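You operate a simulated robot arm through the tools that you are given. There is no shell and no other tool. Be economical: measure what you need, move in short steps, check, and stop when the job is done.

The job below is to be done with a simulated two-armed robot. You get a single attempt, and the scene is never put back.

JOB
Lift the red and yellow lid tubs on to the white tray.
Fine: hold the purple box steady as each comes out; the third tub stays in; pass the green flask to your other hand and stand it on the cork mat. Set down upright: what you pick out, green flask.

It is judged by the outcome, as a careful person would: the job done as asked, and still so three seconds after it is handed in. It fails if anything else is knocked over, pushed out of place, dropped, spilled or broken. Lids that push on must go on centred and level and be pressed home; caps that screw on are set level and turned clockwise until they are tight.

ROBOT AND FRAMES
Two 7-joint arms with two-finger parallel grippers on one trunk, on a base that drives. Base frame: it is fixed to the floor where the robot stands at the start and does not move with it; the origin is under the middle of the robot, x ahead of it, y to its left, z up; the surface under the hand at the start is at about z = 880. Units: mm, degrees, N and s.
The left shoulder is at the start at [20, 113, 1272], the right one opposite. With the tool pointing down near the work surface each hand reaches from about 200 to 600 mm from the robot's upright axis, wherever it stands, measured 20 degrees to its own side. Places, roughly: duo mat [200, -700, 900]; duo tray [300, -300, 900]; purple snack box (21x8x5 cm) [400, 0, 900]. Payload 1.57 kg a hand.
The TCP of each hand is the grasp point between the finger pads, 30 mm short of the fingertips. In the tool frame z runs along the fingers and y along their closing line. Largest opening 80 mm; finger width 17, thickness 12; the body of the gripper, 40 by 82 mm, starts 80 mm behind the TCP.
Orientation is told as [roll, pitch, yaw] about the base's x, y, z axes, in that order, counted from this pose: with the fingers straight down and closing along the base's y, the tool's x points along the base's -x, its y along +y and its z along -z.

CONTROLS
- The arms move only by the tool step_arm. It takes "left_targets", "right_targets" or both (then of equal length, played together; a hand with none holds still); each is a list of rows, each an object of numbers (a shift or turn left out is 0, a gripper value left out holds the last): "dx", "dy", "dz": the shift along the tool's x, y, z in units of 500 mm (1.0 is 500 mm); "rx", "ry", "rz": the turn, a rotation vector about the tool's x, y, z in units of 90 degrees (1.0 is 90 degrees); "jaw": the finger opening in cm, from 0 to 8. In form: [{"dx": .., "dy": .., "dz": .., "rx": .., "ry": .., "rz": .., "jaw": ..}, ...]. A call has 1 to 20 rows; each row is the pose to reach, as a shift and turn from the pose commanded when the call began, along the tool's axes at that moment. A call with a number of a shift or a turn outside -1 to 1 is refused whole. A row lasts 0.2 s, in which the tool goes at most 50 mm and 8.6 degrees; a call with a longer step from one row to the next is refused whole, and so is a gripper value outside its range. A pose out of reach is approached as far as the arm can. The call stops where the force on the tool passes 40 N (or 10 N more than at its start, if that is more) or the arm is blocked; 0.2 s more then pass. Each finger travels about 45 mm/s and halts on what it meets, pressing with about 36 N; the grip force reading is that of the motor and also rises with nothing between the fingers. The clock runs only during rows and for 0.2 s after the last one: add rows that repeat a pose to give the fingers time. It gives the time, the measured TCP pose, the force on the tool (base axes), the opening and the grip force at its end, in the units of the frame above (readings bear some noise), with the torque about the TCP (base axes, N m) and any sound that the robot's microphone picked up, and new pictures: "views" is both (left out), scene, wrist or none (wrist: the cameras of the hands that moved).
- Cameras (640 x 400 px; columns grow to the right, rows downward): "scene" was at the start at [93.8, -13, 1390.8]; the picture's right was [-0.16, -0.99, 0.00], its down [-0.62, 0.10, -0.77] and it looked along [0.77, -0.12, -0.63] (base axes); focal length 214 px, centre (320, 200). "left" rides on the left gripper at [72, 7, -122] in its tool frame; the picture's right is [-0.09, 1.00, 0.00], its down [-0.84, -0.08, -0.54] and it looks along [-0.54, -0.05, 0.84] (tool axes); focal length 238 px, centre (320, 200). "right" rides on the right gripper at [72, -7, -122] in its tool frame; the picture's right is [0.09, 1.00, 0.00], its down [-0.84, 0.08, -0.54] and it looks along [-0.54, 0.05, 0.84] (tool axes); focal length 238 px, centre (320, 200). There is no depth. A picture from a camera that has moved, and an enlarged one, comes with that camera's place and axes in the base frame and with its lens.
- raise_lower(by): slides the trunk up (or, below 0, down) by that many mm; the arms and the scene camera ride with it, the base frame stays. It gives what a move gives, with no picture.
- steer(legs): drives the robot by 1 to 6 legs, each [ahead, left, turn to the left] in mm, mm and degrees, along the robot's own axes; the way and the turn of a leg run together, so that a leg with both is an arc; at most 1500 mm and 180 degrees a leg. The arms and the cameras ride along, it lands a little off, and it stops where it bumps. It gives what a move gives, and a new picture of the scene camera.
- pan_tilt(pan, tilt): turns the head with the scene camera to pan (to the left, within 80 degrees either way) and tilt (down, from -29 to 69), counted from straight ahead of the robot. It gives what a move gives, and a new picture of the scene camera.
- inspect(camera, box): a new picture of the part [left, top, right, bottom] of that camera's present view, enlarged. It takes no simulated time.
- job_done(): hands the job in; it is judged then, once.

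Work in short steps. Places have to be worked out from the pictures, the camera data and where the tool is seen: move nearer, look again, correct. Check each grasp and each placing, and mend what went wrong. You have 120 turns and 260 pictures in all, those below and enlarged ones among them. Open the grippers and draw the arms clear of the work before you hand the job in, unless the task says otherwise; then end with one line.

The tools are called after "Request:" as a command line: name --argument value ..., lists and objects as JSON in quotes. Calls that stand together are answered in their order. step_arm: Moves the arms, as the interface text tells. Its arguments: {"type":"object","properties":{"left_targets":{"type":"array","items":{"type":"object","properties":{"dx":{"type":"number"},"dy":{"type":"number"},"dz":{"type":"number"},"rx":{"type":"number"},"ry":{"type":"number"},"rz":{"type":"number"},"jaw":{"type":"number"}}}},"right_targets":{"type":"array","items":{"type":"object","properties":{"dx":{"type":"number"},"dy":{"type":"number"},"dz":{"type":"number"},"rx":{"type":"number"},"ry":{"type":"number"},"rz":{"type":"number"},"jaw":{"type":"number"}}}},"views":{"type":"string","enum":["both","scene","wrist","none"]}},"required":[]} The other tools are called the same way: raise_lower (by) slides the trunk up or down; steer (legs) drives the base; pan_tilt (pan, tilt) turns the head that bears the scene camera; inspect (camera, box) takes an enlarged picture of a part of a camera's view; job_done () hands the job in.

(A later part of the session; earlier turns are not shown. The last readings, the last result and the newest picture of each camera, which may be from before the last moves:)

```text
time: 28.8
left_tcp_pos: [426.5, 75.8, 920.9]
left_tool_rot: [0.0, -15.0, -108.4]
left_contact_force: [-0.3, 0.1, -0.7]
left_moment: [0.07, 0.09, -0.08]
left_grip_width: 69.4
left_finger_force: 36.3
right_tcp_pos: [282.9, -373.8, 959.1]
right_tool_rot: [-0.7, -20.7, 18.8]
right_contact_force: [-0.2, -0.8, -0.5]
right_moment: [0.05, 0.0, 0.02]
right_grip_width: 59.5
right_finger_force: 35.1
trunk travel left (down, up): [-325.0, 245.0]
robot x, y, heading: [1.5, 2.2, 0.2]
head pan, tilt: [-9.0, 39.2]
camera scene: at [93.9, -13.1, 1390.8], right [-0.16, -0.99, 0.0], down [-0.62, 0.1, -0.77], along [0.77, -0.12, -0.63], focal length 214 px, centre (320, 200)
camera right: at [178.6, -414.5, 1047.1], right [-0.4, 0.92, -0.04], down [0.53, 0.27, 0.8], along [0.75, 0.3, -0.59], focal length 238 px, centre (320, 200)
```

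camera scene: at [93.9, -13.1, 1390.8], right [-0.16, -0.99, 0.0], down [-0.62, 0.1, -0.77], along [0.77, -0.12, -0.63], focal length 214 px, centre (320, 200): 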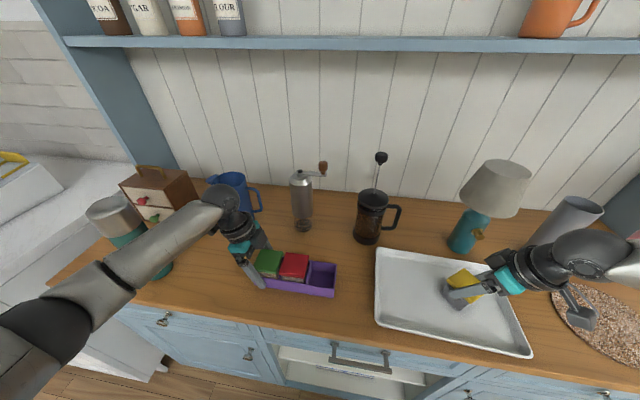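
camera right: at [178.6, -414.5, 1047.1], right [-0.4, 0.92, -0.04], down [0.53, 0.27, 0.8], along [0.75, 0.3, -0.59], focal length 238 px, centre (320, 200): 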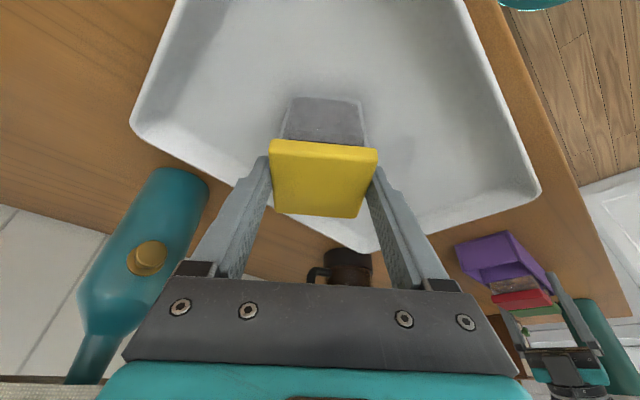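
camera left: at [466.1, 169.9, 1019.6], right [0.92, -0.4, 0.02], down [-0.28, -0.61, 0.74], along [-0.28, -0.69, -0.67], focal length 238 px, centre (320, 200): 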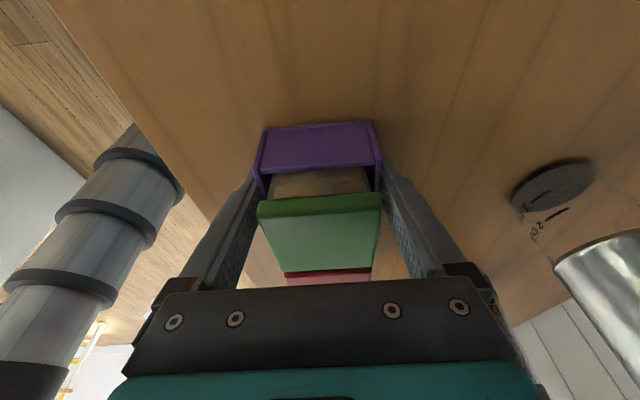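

Well inside the tray. Feeling down gently for the tray floor.

Request:
step_arm --right_targets '[{"dx": 0.0014, "dz": 0.0038}, {"dx": 0.0027, "dz": 0.0075}, {"dx": 0.0034, "dz": 0.0094}]' --views "none"

```text
time: 29.6
left_tcp_pos: [426.6, 77.1, 920.9]
left_tool_rot: [0.1, -15.2, -108.4]
left_contact_force: [-0.7, -0.1, -1.4]
left_moment: [0.16, -0.06, 0.02]
left_grip_width: 69.5
left_finger_force: 36.0
right_tcp_pos: [282.3, -373.8, 954.9]
right_tool_rot: [-1.0, -21.1, 18.9]
right_contact_force: [-1.2, -2.5, 22.7]
right_moment: [-0.1, 0.61, 0.0]
right_grip_width: 59.7
right_finger_force: 36.0
trunk travel left (down, up): [-325.0, 245.0]
robot x, y, heading: [-2.0, -0.5, -0.1]
head pan, tilt: [-9.0, 39.2]
```

Seated on the tray (22 N). Opening the fingers.

Request:
step_arm --right_targets '[{"dx": -0.0007, "dz": -0.0019, "jaw": 6.3}, {"dx": -0.0007, "dz": -0.0019, "jaw": 6.8}, {"dx": -0.0007, "dz": -0.0019, "jaw": 7.5}, {"dx": -0.0007, "dz": -0.0019, "jaw": 8}, {"dx": -0.0007, "dz": -0.0019, "jaw": 8}]' --views "wrist"

```text
time: 30.8
left_tcp_pos: [427.6, 75.5, 919.8]
left_tool_rot: [0.1, -15.1, -108.5]
left_contact_force: [0.3, 0.2, 0.0]
left_moment: [0.03, 0.03, 0.01]
left_grip_width: 69.1
left_finger_force: 35.9
right_tcp_pos: [281.6, -372.8, 953.4]
right_tool_rot: [-0.6, -20.7, 18.8]
right_contact_force: [-0.7, 0.0, 0.3]
right_moment: [0.02, 0.01, 0.03]
right_grip_width: 80.0
right_finger_force: 0.2
trunk travel left (down, up): [-325.0, 245.0]
robot x, y, heading: [0.6, -0.2, 0.2]
head pan, tilt: [-9.0, 39.2]
camera right: at [177.9, -414.8, 1041.7], right [-0.4, 0.92, -0.04], down [0.53, 0.27, 0.8], along [0.75, 0.3, -0.59], focal length 238 px, centre (320, 200)
```

right: 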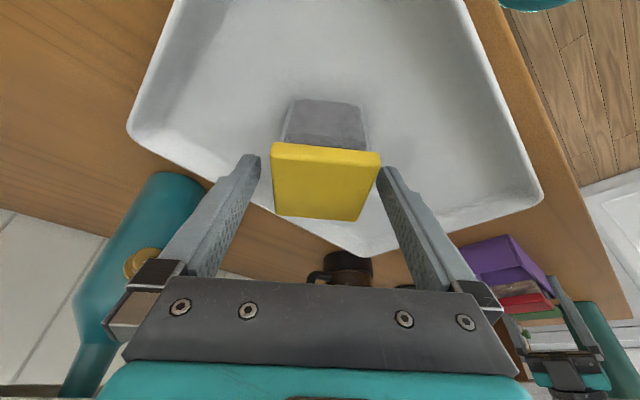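

Yellow is standing on the tray. Withdrawing along the fingers and returning toward the middle.

Request:
step_arm --right_targets '[{"dz": -0.06}, {"dz": -0.12}, {"dx": -0.043, "dy": 0.063, "dz": -0.114}, {"dx": -0.086, "dy": 0.126, "dz": -0.107}, {"dx": -0.13, "dy": 0.19, "dz": -0.1}, {"dx": -0.171, "dy": 0.252, "dz": -0.095}, {"dx": -0.171, "dy": 0.252, "dz": -0.095}]' --views "scene"

```text
time: 32.4
left_tcp_pos: [427.7, 74.9, 920.1]
left_tool_rot: [0.0, -15.0, -108.4]
left_contact_force: [-0.1, -0.2, -1.1]
left_moment: [0.04, 0.13, -0.01]
left_grip_width: 69.4
left_finger_force: 36.1
right_tcp_pos: [302.2, -232.8, 1026.6]
right_tool_rot: [-0.7, -20.8, 18.8]
right_contact_force: [0.2, 0.7, 0.2]
right_moment: [0.01, -0.01, 0.01]
right_grip_width: 80.0
right_finger_force: 0.1
trunk travel left (down, up): [-325.0, 245.0]
robot x, y, heading: [2.2, 0.9, -0.0]
head pan, tilt: [-9.0, 39.2]
camera scene: at [93.8, -13.0, 1390.8], right [-0.16, -0.99, 0.0], down [-0.62, 0.1, -0.77], along [0.77, -0.12, -0.63], focal length 214 px, centre (320, 200)
```

scene: 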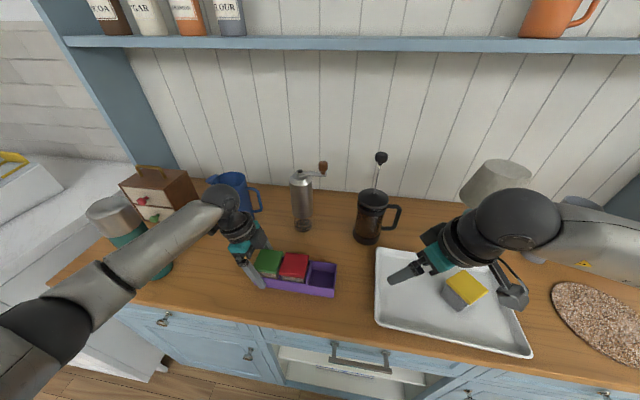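

Turning back to the grasp yaw while moving left and staying low.

Request:
step_arm --right_targets '[{"dx": -0.02, "dy": 0.037, "dz": 0.015, "rx": -0.028, "rz": -0.078}, {"dx": -0.042, "dy": 0.075, "dz": 0.03, "rx": -0.057, "rz": -0.157}, {"dx": -0.063, "dy": 0.112, "dz": 0.045, "rx": -0.085, "rz": -0.235}, {"dx": -0.085, "dy": 0.15, "dz": 0.06, "rx": -0.114, "rz": -0.313}, {"dx": -0.106, "dy": 0.187, "dz": 0.075, "rx": -0.142, "rz": -0.39}, {"dx": -0.127, "dy": 0.224, "dz": 0.089, "rx": -0.171, "rz": -0.47}, {"dx": -0.127, "dy": 0.224, "dz": 0.089, "rx": -0.171, "rz": -0.47}]' --views "scene"

```text
time: 34.0
left_tcp_pos: [427.6, 75.2, 920.3]
left_tool_rot: [-0.1, -15.0, -108.4]
left_contact_force: [-0.4, -0.1, -0.5]
left_moment: [-0.07, 0.1, -0.04]
left_grip_width: 69.1
left_finger_force: 35.7
right_tcp_pos: [336.8, -102.6, 1005.4]
right_tool_rot: [-1.0, -20.1, 63.9]
right_contact_force: [0.0, 0.9, 0.4]
right_moment: [0.01, 0.02, -0.03]
right_grip_width: 80.1
right_finger_force: 0.0
trunk travel left (down, up): [-325.0, 245.0]
robot x, y, heading: [-2.0, -1.1, 0.1]
head pan, tilt: [-9.0, 39.2]
camera scene: at [93.8, -13.1, 1390.8], right [-0.16, -0.99, 0.0], down [-0.62, 0.1, -0.77], along [0.77, -0.12, -0.63], focal length 214 px, centre (320, 200)
```

scene: 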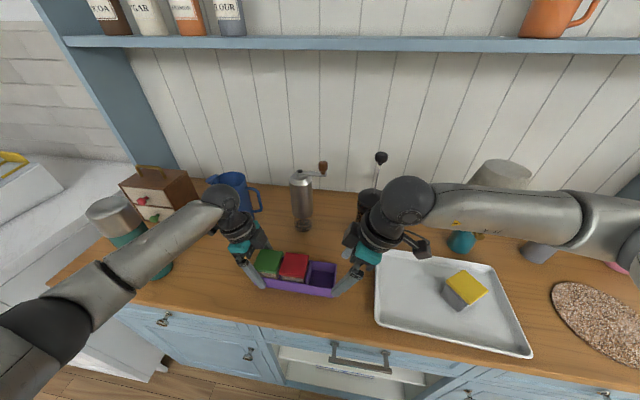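

Now to the red tub, approaching low over the empty cell.

Request:
step_arm --right_targets '[{"dx": -0.05, "dy": -0.007, "dz": 0.028, "rx": -0.007, "rz": -0.02}, {"dx": -0.1, "dy": -0.014, "dz": 0.057, "rx": -0.014, "rz": -0.04}, {"dx": -0.15, "dy": -0.02, "dz": 0.085, "rx": -0.02, "rz": -0.06}, {"dx": -0.195, "dy": -0.027, "dz": 0.1136, "rx": -0.028, "rz": -0.078}, {"dx": -0.195, "dy": -0.027, "dz": 0.1136, "rx": -0.028, "rz": -0.078}]' --views "both"

```text
time: 35.2
left_tcp_pos: [426.6, 75.5, 919.3]
left_tool_rot: [0.1, -15.1, -108.3]
left_contact_force: [-0.3, -0.3, -1.1]
left_moment: [0.18, 0.01, 0.04]
left_grip_width: 69.4
left_finger_force: 35.7
right_tcp_pos: [394.6, -16.6, 989.3]
right_tool_rot: [-1.2, -20.0, 70.7]
right_contact_force: [0.2, 0.5, 0.4]
right_moment: [-0.01, 0.02, 0.02]
right_grip_width: 80.2
right_finger_force: 0.0
right hand out of reach, approached as far as the arm can: row 4, 5
trunk travel left (down, up): [-325.0, 245.0]
robot x, y, heading: [1.0, 2.5, 0.2]
head pan, tilt: [-9.0, 39.2]
camera scene: at [93.9, -12.9, 1390.8], right [-0.16, -0.99, 0.0], down [-0.62, 0.1, -0.77], along [0.77, -0.12, -0.63], focal length 214 px, centre (320, 200)
camera right: at [361.8, -121.5, 1079.6], right [-0.97, 0.25, -0.05], down [0.12, 0.6, 0.79], along [0.23, 0.76, -0.61], focal length 238 px, centre (320, 200)
```

scene: 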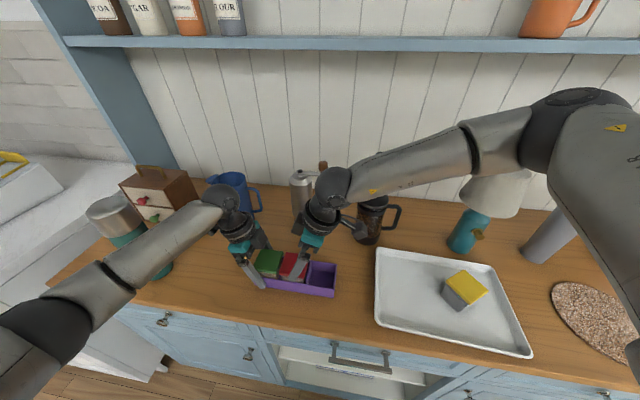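
right: 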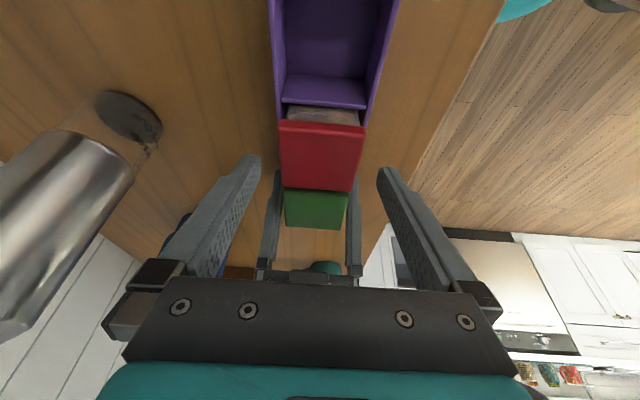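

Centred; straight along the fingers lands on the red lid. Descending.

Request:
step_arm --right_targets '[{"dz": 0.03, "rz": -0.005}, {"dz": 0.055, "rz": -0.01}, {"dz": 0.078, "rz": -0.01}, {"dz": 0.078, "rz": -0.01}]' --views "wrist"

Request:
inspect --camera "scene" --box '[230, 220, 390, 320]'

```text
time: 36.2
left_tcp_pos: [427.4, 74.9, 920.8]
left_tool_rot: [0.0, -15.0, -108.4]
left_contact_force: [1.1, 0.7, 0.2]
left_moment: [0.06, 0.07, -0.03]
left_grip_width: 69.3
left_finger_force: 36.0
right_tcp_pos: [398.3, -3.1, 951.0]
right_tool_rot: [-1.5, -19.9, 72.4]
right_contact_force: [0.4, 0.4, -0.3]
right_moment: [-0.01, 0.02, -0.03]
right_grip_width: 80.1
right_finger_force: 0.1
trunk travel left (down, up): [-325.0, 245.0]
robot x, y, heading: [-0.9, -4.6, 0.3]
head pan, tilt: [-9.0, 39.2]
camera right: at [368.0, -109.6, 1042.5], right [-0.97, 0.23, -0.06], down [0.1, 0.6, 0.79], along [0.21, 0.77, -0.61], focal length 238 px, centre (320, 200)
```

right: 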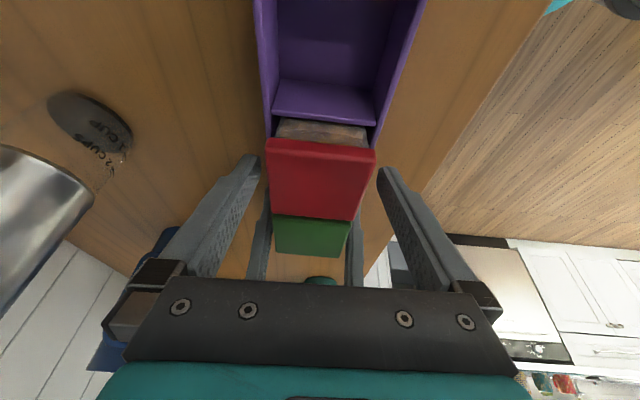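

```text
4.00 times, centred on (310, 270) of scene
camera zoom: at [93.9, -13.0, 1390.8], right [-0.16, -0.99, 0.0], down [-0.62, 0.1, -0.77], along [0.77, -0.12, -0.63], focal length 858 px, centre (360, -80)
```

zoom: 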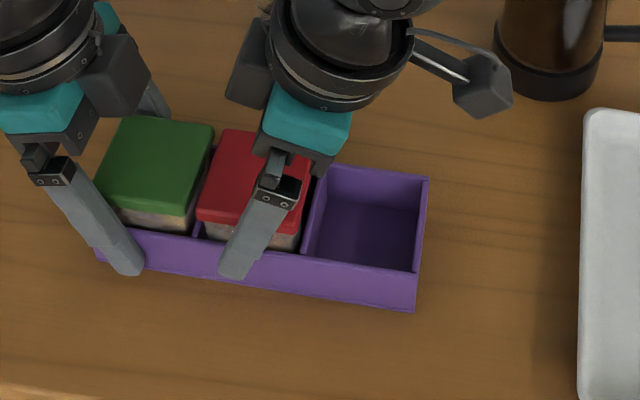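

Good alignment, same as for yellow. Closing, then lifting slowly.

Request:
step_arm --right_targets '[{"jaw": 7.2}, {"jaw": 6.6}, {"jaw": 6.0}, {"jaw": 5.4}, {"jaw": 5.0}, {"jaw": 5.0}]' --views "wrist"

Request:
step_arm --right_targets '[{"dx": -0.007, "dz": -0.019}, {"dx": -0.014, "dz": -0.038}, {"dx": -0.0205, "dz": -0.056}, {"dx": -0.027, "dz": -0.075}, {"dx": -0.034, "dz": -0.094}, {"dx": -0.034, "dz": -0.094}]' --views "both"

```text
time: 37.6
left_tcp_pos: [427.7, 74.8, 920.8]
left_tool_rot: [0.1, -15.1, -108.4]
left_contact_force: [7.3, -1.9, -3.7]
left_moment: [0.07, -0.04, 0.51]
left_grip_width: 69.3
left_finger_force: 36.4
right_tcp_pos: [398.2, -3.1, 952.2]
right_tool_rot: [-1.3, -20.0, 72.4]
right_contact_force: [-7.5, 2.4, 4.7]
right_moment: [0.17, 0.34, 0.09]
right_grip_width: 62.9
right_finger_force: 7.0
trunk travel left (down, up): [-325.0, 245.0]
robot x, y, heading: [2.2, -2.4, 0.2]
head pan, tilt: [-9.0, 39.2]
camera right: at [367.3, -109.2, 1042.7], right [-0.97, 0.23, -0.05], down [0.1, 0.6, 0.79], along [0.21, 0.77, -0.61], focal length 238 px, centre (320, 200)
```

right: 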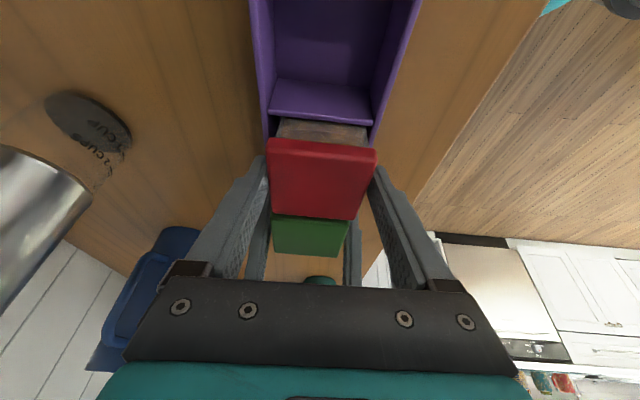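

```text
time: 39.0
left_tcp_pos: [427.3, 75.7, 920.6]
left_tool_rot: [-0.2, -15.0, -108.4]
left_contact_force: [-0.1, 0.0, 0.4]
left_moment: [-0.04, 0.05, -0.03]
left_grip_width: 69.5
left_finger_force: 35.5
right_tcp_pos: [398.9, -4.5, 974.3]
right_tool_rot: [-1.4, -19.9, 72.3]
right_contact_force: [0.9, -0.3, -0.7]
right_moment: [0.03, -0.02, -0.01]
right_grip_width: 59.4
right_finger_force: 36.0
right hand out of reach, approached as far as the arm can: row 3, 4, 5, 6
trunk travel left (down, up): [-325.0, 245.0]
robot x, y, heading: [-0.2, 0.7, -0.3]
head pan, tilt: [-9.0, 39.2]
camera scene: at [93.8, -13.0, 1390.8], right [-0.16, -0.99, 0.0], down [-0.62, 0.1, -0.77], along [0.77, -0.12, -0.63], focal length 214 px, centre (320, 200)
camera right: at [367.8, -109.8, 1062.9], right [-0.97, 0.23, -0.06], down [0.1, 0.6, 0.79], along [0.21, 0.77, -0.61], focal length 238 px, centre (320, 200)
```

scene: 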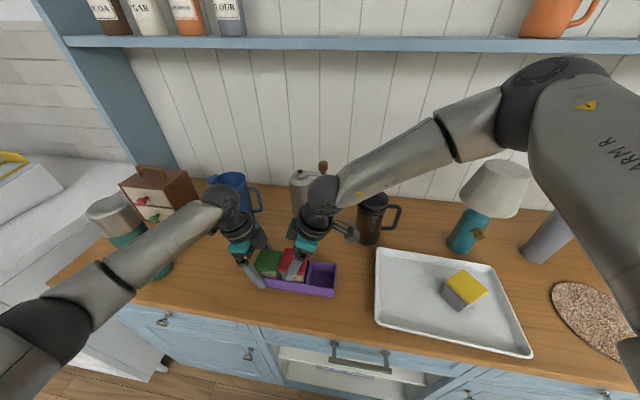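
right: 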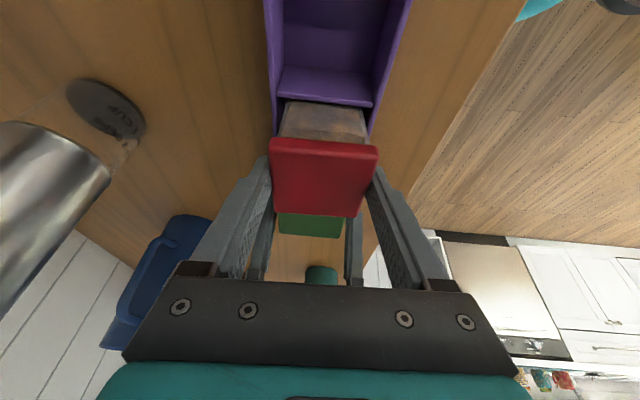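

Red came up 22 mm and then reached an arm limit. A few degrees of yaw within the cell's slack should let it rise; doing so gently while watching force.

Request:
step_arm --right_targets '[{"dx": -0.0034, "dz": -0.0094, "rx": 0.01, "rz": 0.028}, {"dx": -0.0068, "dz": -0.0188, "rx": 0.02, "rz": 0.056}, {"dx": -0.012, "dz": -0.033, "rx": 0.027, "rz": 0.075}, {"dx": -0.0185, "dz": -0.05, "rx": 0.03, "rz": 0.084}, {"dx": -0.0185, "dz": -0.05, "rx": 0.03, "rz": 0.084}]' --views "wrist"

```text
time: 40.2
left_tcp_pos: [427.6, 76.0, 919.0]
left_tool_rot: [0.0, -15.0, -108.3]
left_contact_force: [-1.4, 0.8, -0.6]
left_moment: [-0.01, 0.06, -0.03]
left_grip_width: 69.6
left_finger_force: 36.0
right_tcp_pos: [398.4, -2.3, 999.5]
right_tool_rot: [-1.4, -20.0, 64.3]
right_contact_force: [0.0, -0.4, -1.0]
right_moment: [-0.02, 0.0, 0.04]
right_grip_width: 59.6
right_finger_force: 36.1
trunk travel left (down, up): [-325.0, 245.0]
robot x, y, heading: [-1.4, -1.2, 0.3]
head pan, tilt: [-9.0, 39.2]
camera right: at [353.7, -103.7, 1089.1], right [-0.93, 0.36, -0.05], down [0.18, 0.58, 0.8], along [0.32, 0.73, -0.6], focal length 238 px, centre (320, 200)
```

right: 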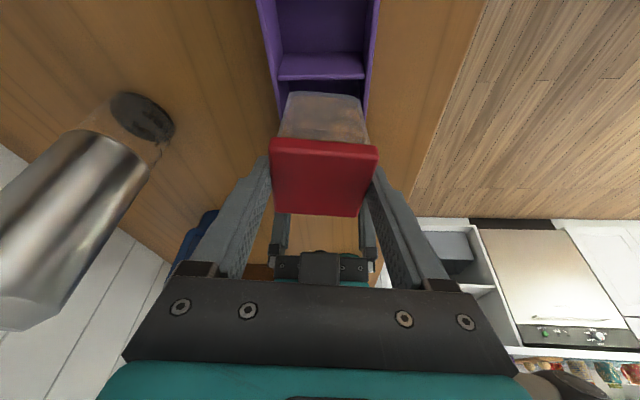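

Clear of the box with no force on it. Lifting a bit more, then carrying toward the tray with gradual yaw release.

Request:
step_arm --right_targets '[{"dx": -0.003, "dy": 0.014, "dz": -0.059, "rx": 0.02, "rz": 0.06}, {"dx": 0.06, "dy": 0.008, "dz": -0.082, "rx": 0.038, "rz": 0.105}, {"dx": 0.13, "dy": 0.0, "dz": -0.107, "rx": 0.057, "rz": 0.155}, {"dx": 0.2, "dy": -0.006, "dz": -0.132, "rx": 0.076, "rz": 0.209}, {"dx": 0.267, "dy": -0.013, "dz": -0.157, "rx": 0.076, "rz": 0.209}, {"dx": 0.267, "dy": -0.013, "dz": -0.157, "rx": 0.076, "rz": 0.209}]' --views "scene"

```text
time: 41.6
left_tcp_pos: [427.8, 75.9, 920.6]
left_tool_rot: [-0.1, -15.0, -108.4]
left_contact_force: [0.1, 0.3, -0.6]
left_moment: [0.09, -0.05, -0.01]
left_grip_width: 69.5
left_finger_force: 36.4
right_tcp_pos: [336.1, -140.5, 1027.2]
right_tool_rot: [-1.4, -20.5, 44.3]
right_contact_force: [0.5, 0.4, -0.5]
right_moment: [0.01, -0.01, -0.01]
right_grip_width: 59.7
right_finger_force: 35.5
trunk travel left (down, up): [-325.0, 245.0]
robot x, y, heading: [0.2, 0.5, 0.1]
head pan, tilt: [-9.0, 39.2]
camera scene: at [94.0, -12.8, 1390.8], right [-0.16, -0.99, 0.0], down [-0.62, 0.1, -0.77], along [0.77, -0.12, -0.63], focal length 214 px, centre (320, 200)
```

scene: 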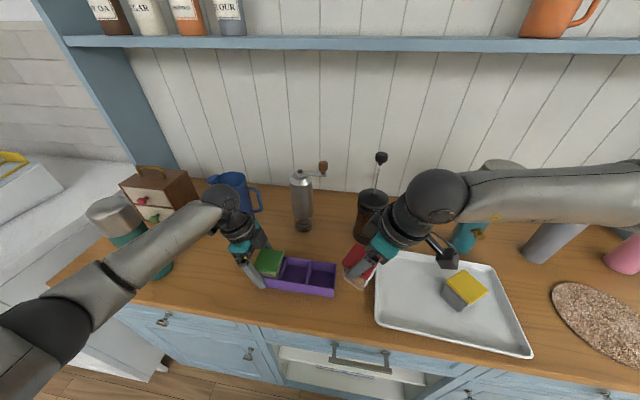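

On to the red spot on the tray near (327, -272).

Request:
step_arm --right_targets '[{"dx": 0.0475, "dy": -0.044, "dz": -0.0135, "rx": 0.024, "rz": 0.066}, {"dx": 0.095, "dy": -0.088, "dz": -0.027, "rx": 0.048, "rz": 0.132}, {"dx": 0.1425, "dy": -0.132, "dz": -0.04, "rx": 0.072, "rz": 0.2}, {"dx": 0.19, "dy": -0.176, "dz": -0.054, "rx": 0.0965, "rz": 0.265}, {"dx": 0.19, "dy": -0.176, "dz": -0.054, "rx": 0.0965, "rz": 0.265}]' --views "both"

```text
time: 42.8
left_tcp_pos: [426.6, 76.4, 919.5]
left_tool_rot: [0.0, -15.0, -108.3]
left_contact_force: [0.1, 0.4, 0.2]
left_moment: [-0.01, 0.02, 0.02]
left_grip_width: 69.6
left_finger_force: 36.7
right_tcp_pos: [326.9, -275.2, 1022.5]
right_tool_rot: [-0.9, -21.0, 18.7]
right_contact_force: [-1.2, -0.9, -0.8]
right_moment: [-0.02, 0.02, 0.02]
right_grip_width: 59.5
right_finger_force: 36.0
trunk travel left (down, up): [-325.0, 245.0]
robot x, y, heading: [2.6, 1.1, -0.2]
head pan, tilt: [-9.0, 39.2]
camera scene: at [94.0, -13.0, 1390.8], right [-0.16, -0.99, 0.0], down [-0.62, 0.1, -0.77], along [0.77, -0.12, -0.63], focal length 214 px, centre (320, 200)
camera right: at [222.9, -316.0, 1109.4], right [-0.4, 0.92, -0.05], down [0.53, 0.27, 0.8], along [0.75, 0.29, -0.59], focal length 238 px, centre (320, 200)
```

scene: 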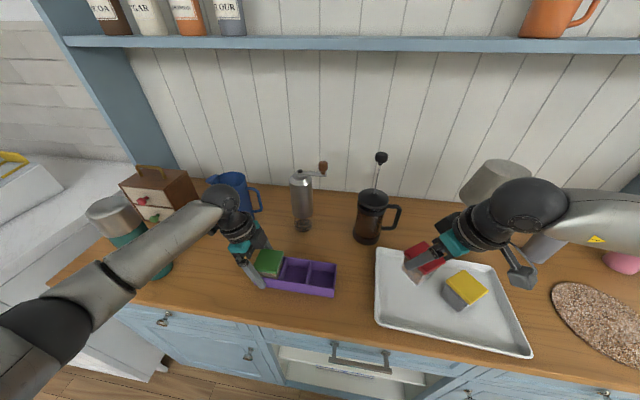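
right: 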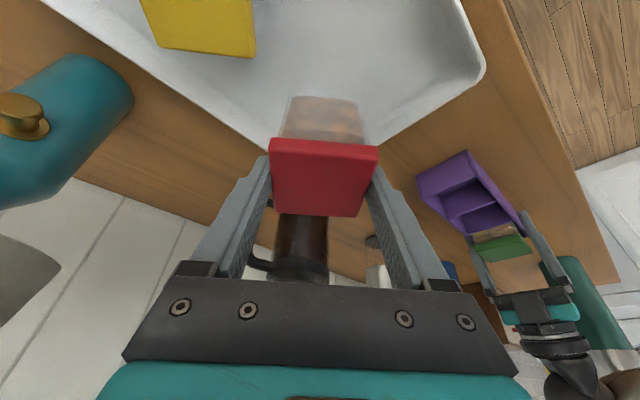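

Well inside the tray. Lowering, then feeling for contact.

Request:
step_arm --right_targets '[{"dx": 0.014, "dz": 0.038}, {"dx": 0.028, "dz": 0.077}, {"dx": 0.039, "dz": 0.108}, {"dx": 0.0435, "dz": 0.1195}, {"dx": 0.045, "dz": 0.1235}, {"dx": 0.0464, "dz": 0.1275}]' --views "wrist"

```text
time: 44.2
left_tcp_pos: [427.1, 76.0, 920.6]
left_tool_rot: [-0.1, -15.0, -108.4]
left_contact_force: [-0.6, 0.2, -0.3]
left_moment: [0.09, -0.02, 0.01]
left_grip_width: 69.3
left_finger_force: 36.0
right_tcp_pos: [328.3, -274.3, 955.6]
right_tool_rot: [-1.2, -21.4, 18.8]
right_contact_force: [-2.7, -5.1, 18.5]
right_moment: [0.08, 0.66, 0.15]
right_grip_width: 59.7
right_finger_force: 36.4
trunk travel left (down, up): [-325.0, 245.0]
robot x, y, heading: [0.7, -2.5, 0.0]
head pan, tilt: [-9.0, 39.2]
camera right: at [224.0, -316.3, 1042.4], right [-0.4, 0.92, -0.05], down [0.52, 0.27, 0.81], along [0.75, 0.29, -0.59], focal length 238 px, centre (320, 200)
```

right: 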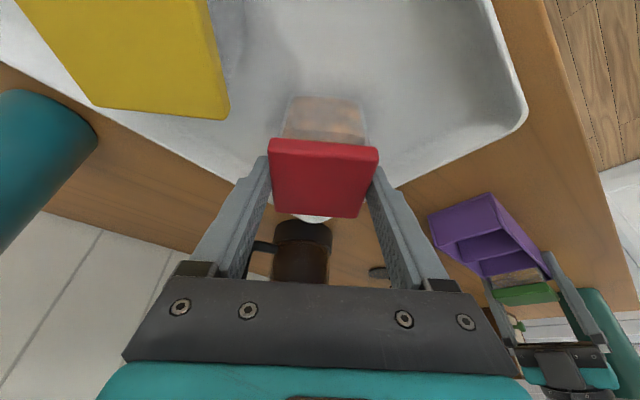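

Seated (18 N). Releasing with a modest opening and withdrawing.

Request:
step_arm --right_targets '[{"dx": -0.0007, "dz": -0.0019, "jaw": 6.3}, {"dx": -0.0007, "dz": -0.0019, "jaw": 6.8}, {"dx": -0.0007, "dz": -0.0019, "jaw": 7.2}, {"dx": -0.0007, "dz": -0.0019, "jaw": 7.2}, {"dz": -0.04}, {"dz": -0.1}, {"dz": -0.18}, {"dz": -0.18}]' --views "both"

```text
time: 46.0
left_tcp_pos: [428.1, 75.3, 919.5]
left_tool_rot: [0.0, -15.0, -108.4]
left_contact_force: [-0.5, -0.8, -0.9]
left_moment: [0.02, 0.01, 0.08]
left_grip_width: 69.5
left_finger_force: 35.9
right_tcp_pos: [296.4, -282.8, 1036.4]
right_tool_rot: [-0.9, -20.9, 18.8]
right_contact_force: [-0.2, -0.1, 0.3]
right_moment: [0.0, 0.0, -0.01]
right_grip_width: 72.0
right_finger_force: 0.1
trunk travel left (down, up): [-325.0, 245.0]
robot x, y, heading: [-0.6, 3.4, -0.2]
head pan, tilt: [-9.0, 39.2]
camera scene: at [94.0, -13.1, 1390.8], right [-0.16, -0.99, 0.0], down [-0.62, 0.1, -0.77], along [0.77, -0.12, -0.63], focal length 214 px, centre (320, 200)
camera right: at [193.0, -322.9, 1125.4], right [-0.4, 0.92, -0.05], down [0.53, 0.27, 0.8], along [0.75, 0.29, -0.59], focal length 238 px, centre (320, 200)
```

scene: 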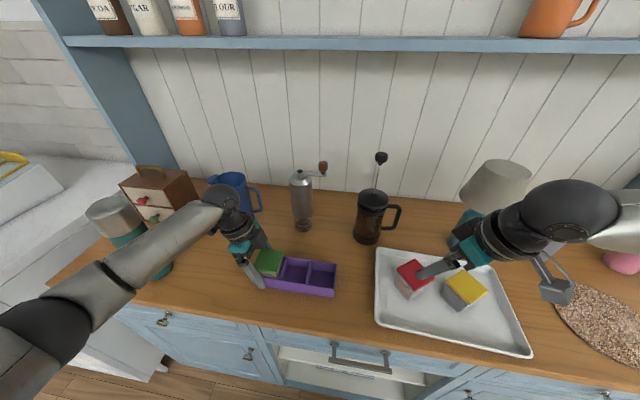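
right: 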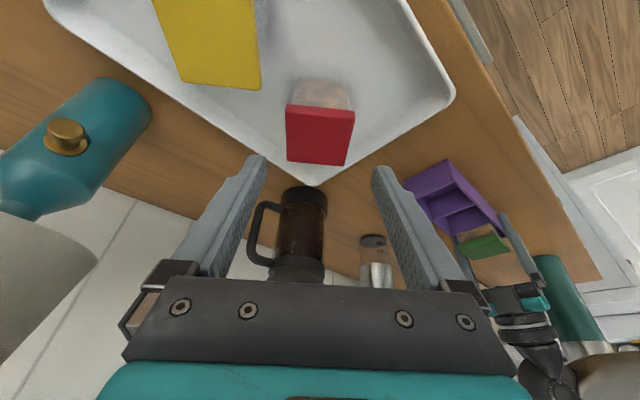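

Both tubs are upright on the tray. Now the left hand releases the box and withdraws along its fingers.

Request:
step_arm --left_targets '[{"jaw": 7.3}, {"jaw": 8}, {"jaw": 8}, {"dz": -0.03}, {"dz": -0.09}, {"dz": -0.18}, {"dz": -0.27}, {"dz": -0.36}, {"dz": -0.36}]' --views "both"

```text
time: 48.0
left_tcp_pos: [443.4, 121.4, 1093.0]
left_tool_rot: [-0.1, -14.9, -108.3]
left_contact_force: [0.3, -0.3, -0.3]
left_moment: [0.01, -0.01, 0.02]
left_grip_width: 80.1
left_finger_force: 0.1
right_tcp_pos: [296.3, -281.9, 1036.8]
right_tool_rot: [-0.9, -21.0, 18.7]
right_contact_force: [0.1, 0.5, 0.2]
right_moment: [0.0, -0.02, 0.02]
right_grip_width: 72.2
right_finger_force: 0.3
trunk travel left (down, up): [-325.0, 245.0]
robot x, y, heading: [-0.8, 0.5, 0.1]
head pan, tilt: [-9.0, 39.2]
camera scene: at [93.8, -13.1, 1390.8], right [-0.16, -0.99, 0.0], down [-0.62, 0.1, -0.77], along [0.77, -0.12, -0.63], focal length 214 px, centre (320, 200)
camera left: at [481.9, 215.6, 1193.1], right [0.92, -0.4, 0.02], down [-0.28, -0.61, 0.74], along [-0.28, -0.69, -0.67], focal length 238 px, centre (320, 200)
```

scene: 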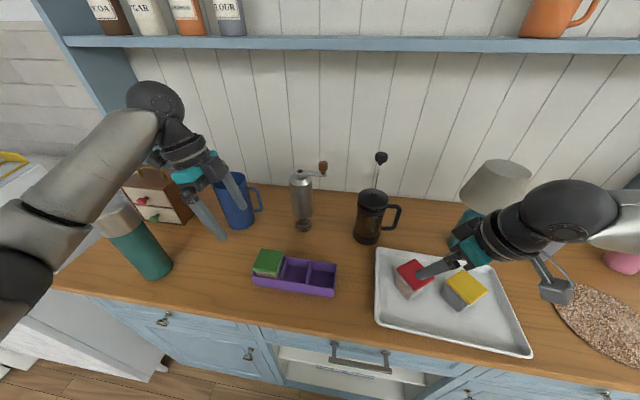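
left: 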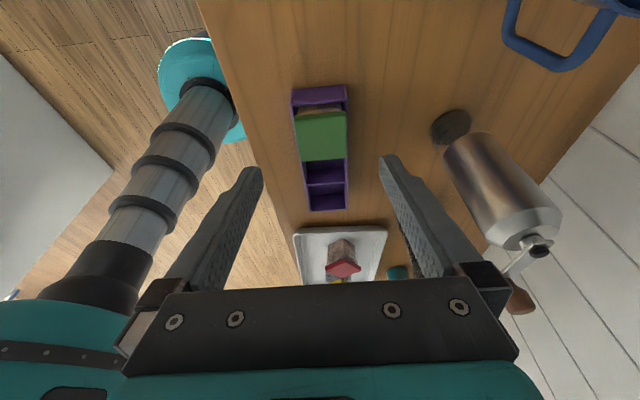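

The box is exactly where it was. Raising the left hand and removing its lean before turning toward the flask.

Request:
step_arm --left_targets '[{"dx": -0.034, "dy": -0.025, "dz": -0.065, "ry": 0.06}, {"dx": -0.068, "dy": -0.05, "dz": -0.13, "ry": 0.12}, {"dx": -0.102, "dy": -0.075, "dz": -0.194, "ry": 0.167}, {"dx": -0.102, "dy": -0.075, "dz": -0.194, "ry": 0.167}]' --views "none"

Request:
step_arm --left_targets '[{"rz": -0.09}, {"rz": -0.18}, {"rz": -0.27}, {"rz": -0.36}, {"rz": -0.45}, {"rz": -0.54}, {"rz": -0.63}, {"rz": -0.72}, {"rz": -0.81}, {"rz": -0.9}, {"rz": -0.99}, {"rz": -0.99}]' --views "scene"

```text
time: 49.0
left_tcp_pos: [399.1, 111.1, 1199.5]
left_tool_rot: [-0.1, 0.0, -108.4]
left_contact_force: [1.0, -0.5, -0.1]
left_moment: [0.02, -0.01, -0.01]
left_grip_width: 79.8
left_finger_force: 0.0
right_tcp_pos: [297.5, -282.4, 1037.6]
right_tool_rot: [-0.9, -21.0, 18.8]
right_contact_force: [0.2, 0.1, 0.2]
right_moment: [-0.01, 0.02, 0.01]
right_grip_width: 72.2
right_finger_force: 0.0
trunk travel left (down, up): [-325.0, 245.0]
robot x, y, heading: [2.7, -1.5, -0.4]
head pan, tilt: [-9.0, 39.2]
```

```text
time: 51.6
left_tcp_pos: [398.2, 109.3, 1201.7]
left_tool_rot: [0.0, 0.1, -19.2]
left_contact_force: [-0.4, 0.1, -0.3]
left_moment: [0.03, -0.02, -0.02]
left_grip_width: 80.0
left_finger_force: 0.1
right_tcp_pos: [296.8, -281.2, 1037.1]
right_tool_rot: [-0.9, -20.9, 18.7]
right_contact_force: [0.4, -0.8, -0.4]
right_moment: [0.03, 0.0, 0.01]
right_grip_width: 71.7
right_finger_force: 0.0
trunk travel left (down, up): [-325.0, 245.0]
robot x, y, heading: [-4.1, 2.4, -0.2]
head pan, tilt: [-9.0, 39.2]
camera scene: at [93.8, -13.0, 1390.8], right [-0.16, -0.99, 0.0], down [-0.62, 0.1, -0.77], along [0.77, -0.12, -0.63], focal length 214 px, centre (320, 200)
```

scene: 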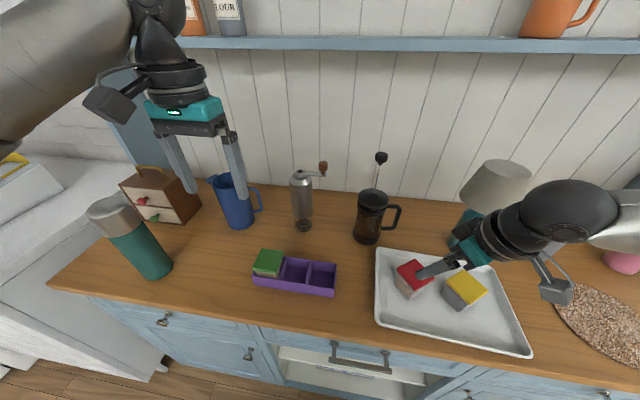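

Turning the left hand to face the flask (at about (491, 369), top ≈ z 1105) and moving back to a pre-grasp spot.

Request:
step_arm --left_targets '[{"dx": 0.038, "dy": 0.04, "dz": 0.017, "rz": -0.082}, {"dx": 0.076, "dy": 0.08, "dz": 0.034, "rz": -0.164}, {"dx": 0.114, "dy": 0.12, "dz": 0.051, "rz": -0.246}, {"dx": 0.152, "dy": 0.16, "dz": 0.068, "rz": -0.328}, {"dx": 0.19, "dy": 0.2, "dz": 0.085, "rz": -0.41}, {"dx": 0.228, "dy": 0.24, "dz": 0.102, "rz": -0.49}, {"dx": 0.228, "dy": 0.24, "dz": 0.102, "rz": -0.49}]' --views "none"

Request:
step_arm --left_targets '[{"ry": -0.09}, {"ry": -0.18}, {"ry": -0.27}, {"ry": -0.36}, {"ry": -0.45}, {"ry": -0.54}, {"ry": -0.63}, {"ry": -0.667}, {"ry": -0.667}]' --views "both"

```text
time: 53.2
left_tcp_pos: [330.9, 262.1, 1147.5]
left_tool_rot: [0.0, -0.1, 25.0]
left_contact_force: [-0.7, -0.4, -0.6]
left_moment: [0.01, 0.01, 0.03]
left_grip_width: 79.9
left_finger_force: 0.1
right_tcp_pos: [297.0, -282.9, 1037.3]
right_tool_rot: [-0.9, -21.0, 18.7]
right_contact_force: [0.3, -0.3, 0.1]
right_moment: [-0.02, 0.0, 0.05]
right_grip_width: 72.2
right_finger_force: 0.1
trunk travel left (down, up): [-325.0, 245.0]
robot x, y, heading: [-0.0, 0.7, -0.1]
head pan, tilt: [-9.0, 39.2]
```

```text
time: 55.2
left_tcp_pos: [413.3, 262.9, 1147.3]
left_tool_rot: [-0.1, -60.2, 24.8]
left_contact_force: [0.3, 0.3, -1.0]
left_moment: [0.01, 0.02, -0.01]
left_grip_width: 79.9
left_finger_force: 0.1
left hand out of reach, approached as far as the arm can: row 4, 5, 6, 7, 8, 9
right_tcp_pos: [297.1, -281.6, 1036.4]
right_tool_rot: [-0.9, -21.0, 18.8]
right_contact_force: [-0.4, -0.8, 0.0]
right_moment: [0.01, 0.02, -0.03]
right_grip_width: 72.2
right_finger_force: 0.1
trunk travel left (down, up): [-325.0, 245.0]
robot x, y, heading: [1.2, -1.6, 0.1]
head pan, tilt: [-9.0, 39.2]
camera scene: at [93.5, -12.7, 1390.9], right [-0.16, -0.99, 0.0], down [-0.62, 0.1, -0.78], along [0.77, -0.12, -0.63], focal length 214 px, centre (320, 200)
camera left: at [281.9, 210.3, 1146.9], right [-0.38, 0.92, 0.08], down [-0.01, -0.09, 1.0], along [0.93, 0.37, 0.05], focal length 238 px, centre (320, 200)
```

scene: 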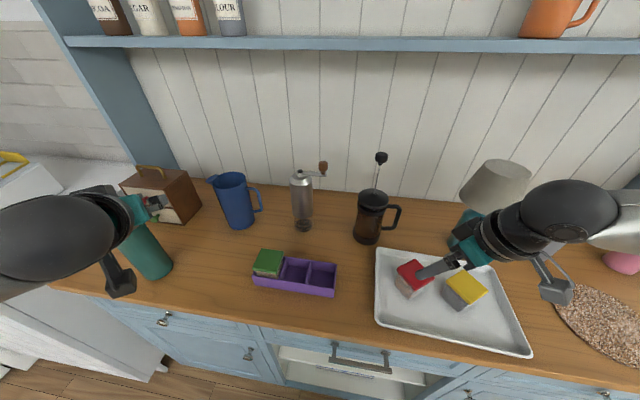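
left: 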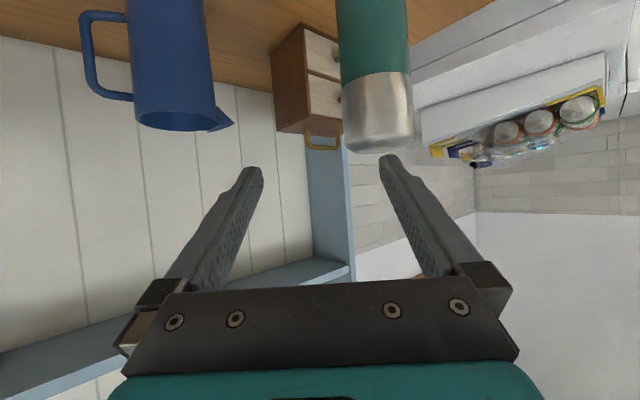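

The flask is in the left camera's view (upside-down image). Moving to a pre-grasp about 95 mm short of it at grasp height, to centre by camera.

Request:
step_arm --left_targets '[{"dx": 0.056, "dy": 0.03, "dz": 0.039}, {"dx": 0.113, "dy": 0.06, "dz": 0.078}, {"dx": 0.17, "dy": 0.09, "dz": 0.117}, {"dx": 0.226, "dy": 0.12, "dz": 0.156}, {"dx": 0.226, "dy": 0.12, "dz": 0.156}]' --views "both"

```text
time: 56.4
left_tcp_pos: [399.1, 317.7, 1008.8]
left_tool_rot: [0.1, -59.9, 24.8]
left_contact_force: [0.0, -0.1, -0.3]
left_moment: [0.0, 0.02, 0.03]
left_grip_width: 80.0
left_finger_force: 0.1
right_tcp_pos: [296.0, -281.7, 1036.7]
right_tool_rot: [-0.9, -21.0, 18.7]
right_contact_force: [0.0, 0.1, 0.7]
right_moment: [-0.01, -0.02, 0.0]
right_grip_width: 72.0
right_finger_force: 0.0
trunk travel left (down, up): [-325.0, 245.0]
robot x, y, heading: [1.8, 1.7, -0.1]
head pan, tilt: [-9.0, 39.2]
camera scene: at [93.8, -13.1, 1390.8], right [-0.16, -0.99, 0.0], down [-0.62, 0.1, -0.77], along [0.77, -0.12, -0.63], focal length 214 px, centre (320, 200)
camera left: at [267.9, 265.6, 1007.7], right [-0.38, 0.92, 0.08], down [-0.01, -0.09, 1.0], along [0.93, 0.37, 0.05], focal length 238 px, centre (320, 200)
```

scene: 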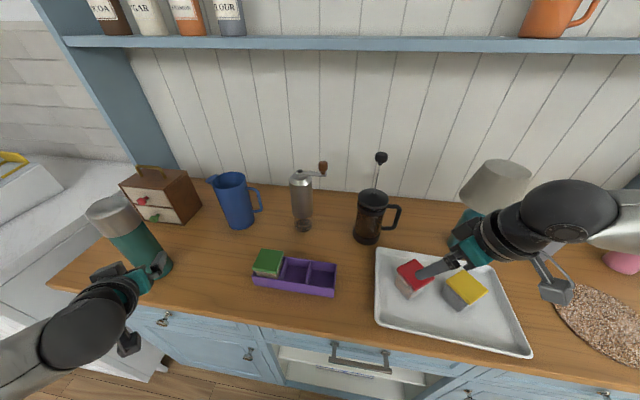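
left: 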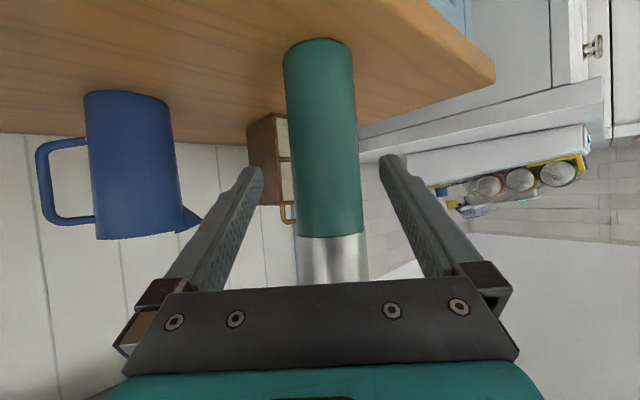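

Flask refined to (480, 357), about 69 mm in diameter. Shifting 2.4 mm sideways and advancing most of the way along the fingers.

Request:
step_arm --left_targets '[{"dy": 0.0048}, {"dy": 0.0048, "dz": 0.05}, {"dy": 0.0048, "dz": 0.09}, {"dy": 0.0048, "dz": 0.12}, {"dy": 0.0048, "dz": 0.12}]' --views "wrist"

```text
time: 57.6
left_tcp_pos: [446.3, 342.8, 979.6]
left_tool_rot: [0.1, -60.0, 24.7]
left_contact_force: [-0.1, 0.7, 0.4]
left_moment: [0.02, 0.03, 0.05]
left_grip_width: 80.1
left_finger_force: 0.1
right_tcp_pos: [296.9, -281.0, 1037.1]
right_tool_rot: [-0.9, -20.9, 18.9]
right_contact_force: [0.5, 0.6, 0.7]
right_moment: [-0.01, -0.02, 0.02]
right_grip_width: 71.9
right_finger_force: 0.0
trunk travel left (down, up): [-325.0, 245.0]
robot x, y, heading: [0.1, 1.2, 0.1]
head pan, tilt: [-9.0, 39.2]
camera left: at [314.3, 290.2, 978.5], right [-0.38, 0.92, 0.08], down [-0.01, -0.09, 1.0], along [0.93, 0.37, 0.05], focal length 238 px, centre (320, 200)
```

left: 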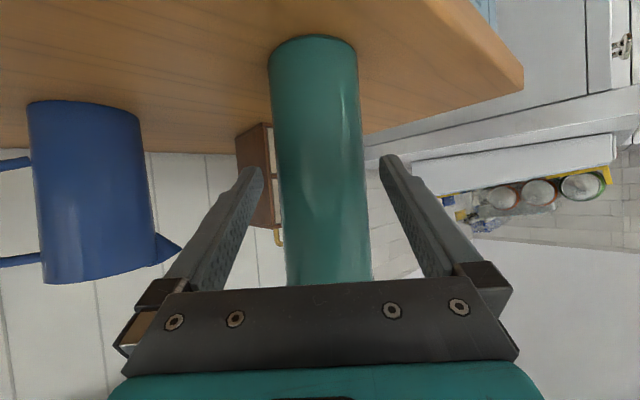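

Centred within a millimetre. Advancing the remaining 43 mm.

Request:
step_arm --left_targets '[{"dy": 0.002, "dz": 0.03}, {"dy": 0.002, "dz": 0.06}, {"dy": 0.002, "dz": 0.086}, {"dy": 0.002, "dz": 0.086}]' --views "wrist"

```text
time: 58.6
left_tcp_pos: [479.5, 358.7, 958.6]
left_tool_rot: [0.1, -60.0, 24.7]
left_contact_force: [-0.6, 1.0, 0.2]
left_moment: [0.03, 0.01, -0.02]
left_grip_width: 80.2
left_finger_force: 0.1
right_tcp_pos: [297.4, -282.0, 1037.7]
right_tool_rot: [-0.9, -20.9, 18.9]
right_contact_force: [-0.9, -0.9, -0.4]
right_moment: [-0.01, -0.02, 0.0]
right_grip_width: 72.3
right_finger_force: 0.1
trunk travel left (down, up): [-325.0, 245.0]
robot x, y, heading: [-0.3, 2.5, 0.3]
head pan, tilt: [-9.0, 39.2]
camera left: at [348.0, 306.8, 958.0], right [-0.38, 0.92, 0.08], down [-0.01, -0.09, 1.0], along [0.93, 0.37, 0.05], focal length 238 px, centre (320, 200)
```

left: 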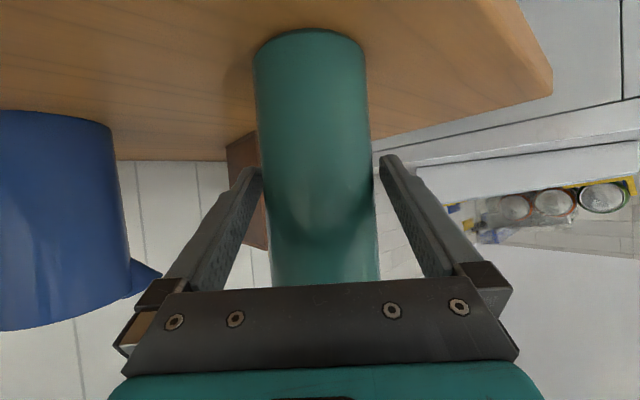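

The flask is between the fingers. Closing.

Request:
step_arm --left_targets '[{"jaw": 7.4}, {"jaw": 7.0}, {"jaw": 6.6}, {"jaw": 6.2}, {"jaw": 5.8}, {"jaw": 5.8}]' --views "wrist"

```text
time: 60.0
left_tcp_pos: [478.1, 359.3, 959.3]
left_tool_rot: [0.1, -60.0, 24.8]
left_contact_force: [0.4, -1.5, 0.8]
left_moment: [-0.09, -0.06, -0.05]
left_grip_width: 66.9
left_finger_force: 36.2
right_tcp_pos: [296.7, -282.3, 1037.3]
right_tool_rot: [-0.9, -21.0, 18.6]
right_contact_force: [-0.3, -0.5, 0.3]
right_moment: [0.02, 0.0, -0.03]
right_grip_width: 71.9
right_finger_force: 0.1
trunk travel left (down, up): [-325.0, 245.0]
robot x, y, heading: [0.5, -0.8, -0.2]
head pan, tilt: [-9.0, 39.2]
camera left: at [348.0, 306.5, 958.1], right [-0.38, 0.92, 0.08], down [-0.01, -0.09, 1.0], along [0.93, 0.37, 0.05], focal length 238 px, centre (320, 200)
```

left: 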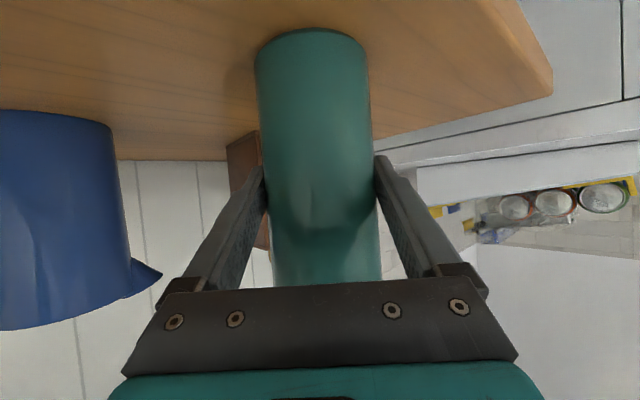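

Flask gripped at 67 mm. Lifting 85 mm straight up.

Request:
step_arm --left_targets '[{"dx": -0.02, "dz": -0.0115}, {"dx": -0.06, "dz": -0.035}, {"dx": -0.105, "dz": -0.06}, {"dx": -0.147, "dz": -0.085}, {"dx": -0.147, "dz": -0.085}]' --views "both"

```text
time: 61.2
left_tcp_pos: [478.9, 357.8, 1041.1]
left_tool_rot: [0.1, -60.0, 24.8]
left_contact_force: [-0.2, 0.0, -3.2]
left_moment: [0.0, 0.05, -0.02]
left_grip_width: 66.7
left_finger_force: 35.7
right_tcp_pos: [297.3, -281.3, 1037.0]
right_tool_rot: [-0.9, -20.9, 18.8]
right_contact_force: [-0.9, 0.2, -0.3]
right_moment: [0.01, -0.01, 0.0]
right_grip_width: 72.1
right_finger_force: 0.1
trunk travel left (down, up): [-325.0, 245.0]
robot x, y, heading: [-2.4, -0.6, 0.1]
head pan, tilt: [-9.0, 39.2]
camera scene: at [94.0, -12.8, 1390.8], right [-0.16, -0.99, 0.0], down [-0.62, 0.1, -0.77], along [0.77, -0.12, -0.63], focal length 214 px, centre (320, 200)
camera left: at [348.3, 305.8, 1041.0], right [-0.38, 0.92, 0.08], down [-0.01, -0.09, 1.0], along [0.93, 0.37, 0.05], focal length 238 px, centre (320, 200)
```

scene: 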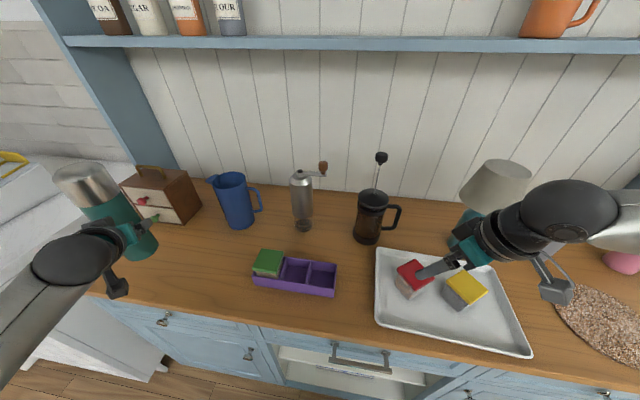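
left: 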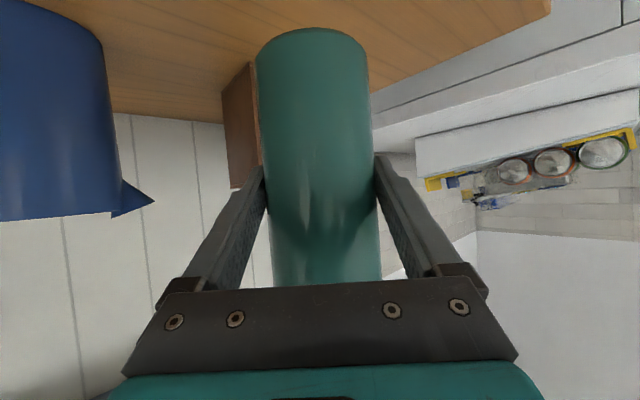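

Weight about 3 N, held upright. Carrying it toward the middle while turning the hand about the vertical.

Request:
step_arm --left_targets '[{"dx": 0.026, "dy": -0.046, "dz": -0.0446, "rx": 0.038, "rz": 0.022}, {"dx": 0.052, "dy": -0.092, "dz": -0.0892, "rx": 0.077, "rz": 0.044}, {"dx": 0.077, "dy": -0.137, "dz": -0.134, "rx": 0.115, "rz": 0.067}, {"dx": 0.103, "dy": -0.183, "dz": -0.178, "rx": 0.154, "rz": 0.089}, {"dx": 0.129, "dy": -0.229, "dz": -0.223, "rx": 0.192, "rz": 0.111}, {"dx": 0.129, "dy": -0.229, "dz": -0.223, "rx": 0.192, "rz": 0.111}]' --views "scene"

```text
time: 62.6
left_tcp_pos: [410.4, 200.9, 1043.9]
left_tool_rot: [0.2, -60.0, 4.8]
left_contact_force: [0.3, 1.1, -2.5]
left_moment: [0.0, 0.01, -0.01]
left_grip_width: 66.8
left_finger_force: 36.3
right_tcp_pos: [297.2, -281.0, 1036.8]
right_tool_rot: [-0.9, -21.1, 18.8]
right_contact_force: [-0.2, -0.6, 0.1]
right_moment: [0.01, -0.01, 0.02]
right_grip_width: 71.9
right_finger_force: 0.1
trunk travel left (down, up): [-325.0, 245.0]
robot x, y, heading: [0.7, -3.1, 0.1]
head pan, tilt: [-9.0, 39.2]
camera scene: at [94.1, -12.7, 1390.8], right [-0.16, -0.99, 0.0], down [-0.62, 0.1, -0.77], along [0.77, -0.12, -0.63], focal length 214 px, centre (320, 200)
```

scene: 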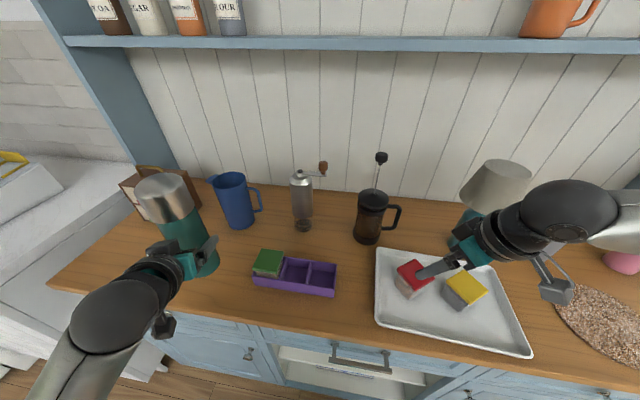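

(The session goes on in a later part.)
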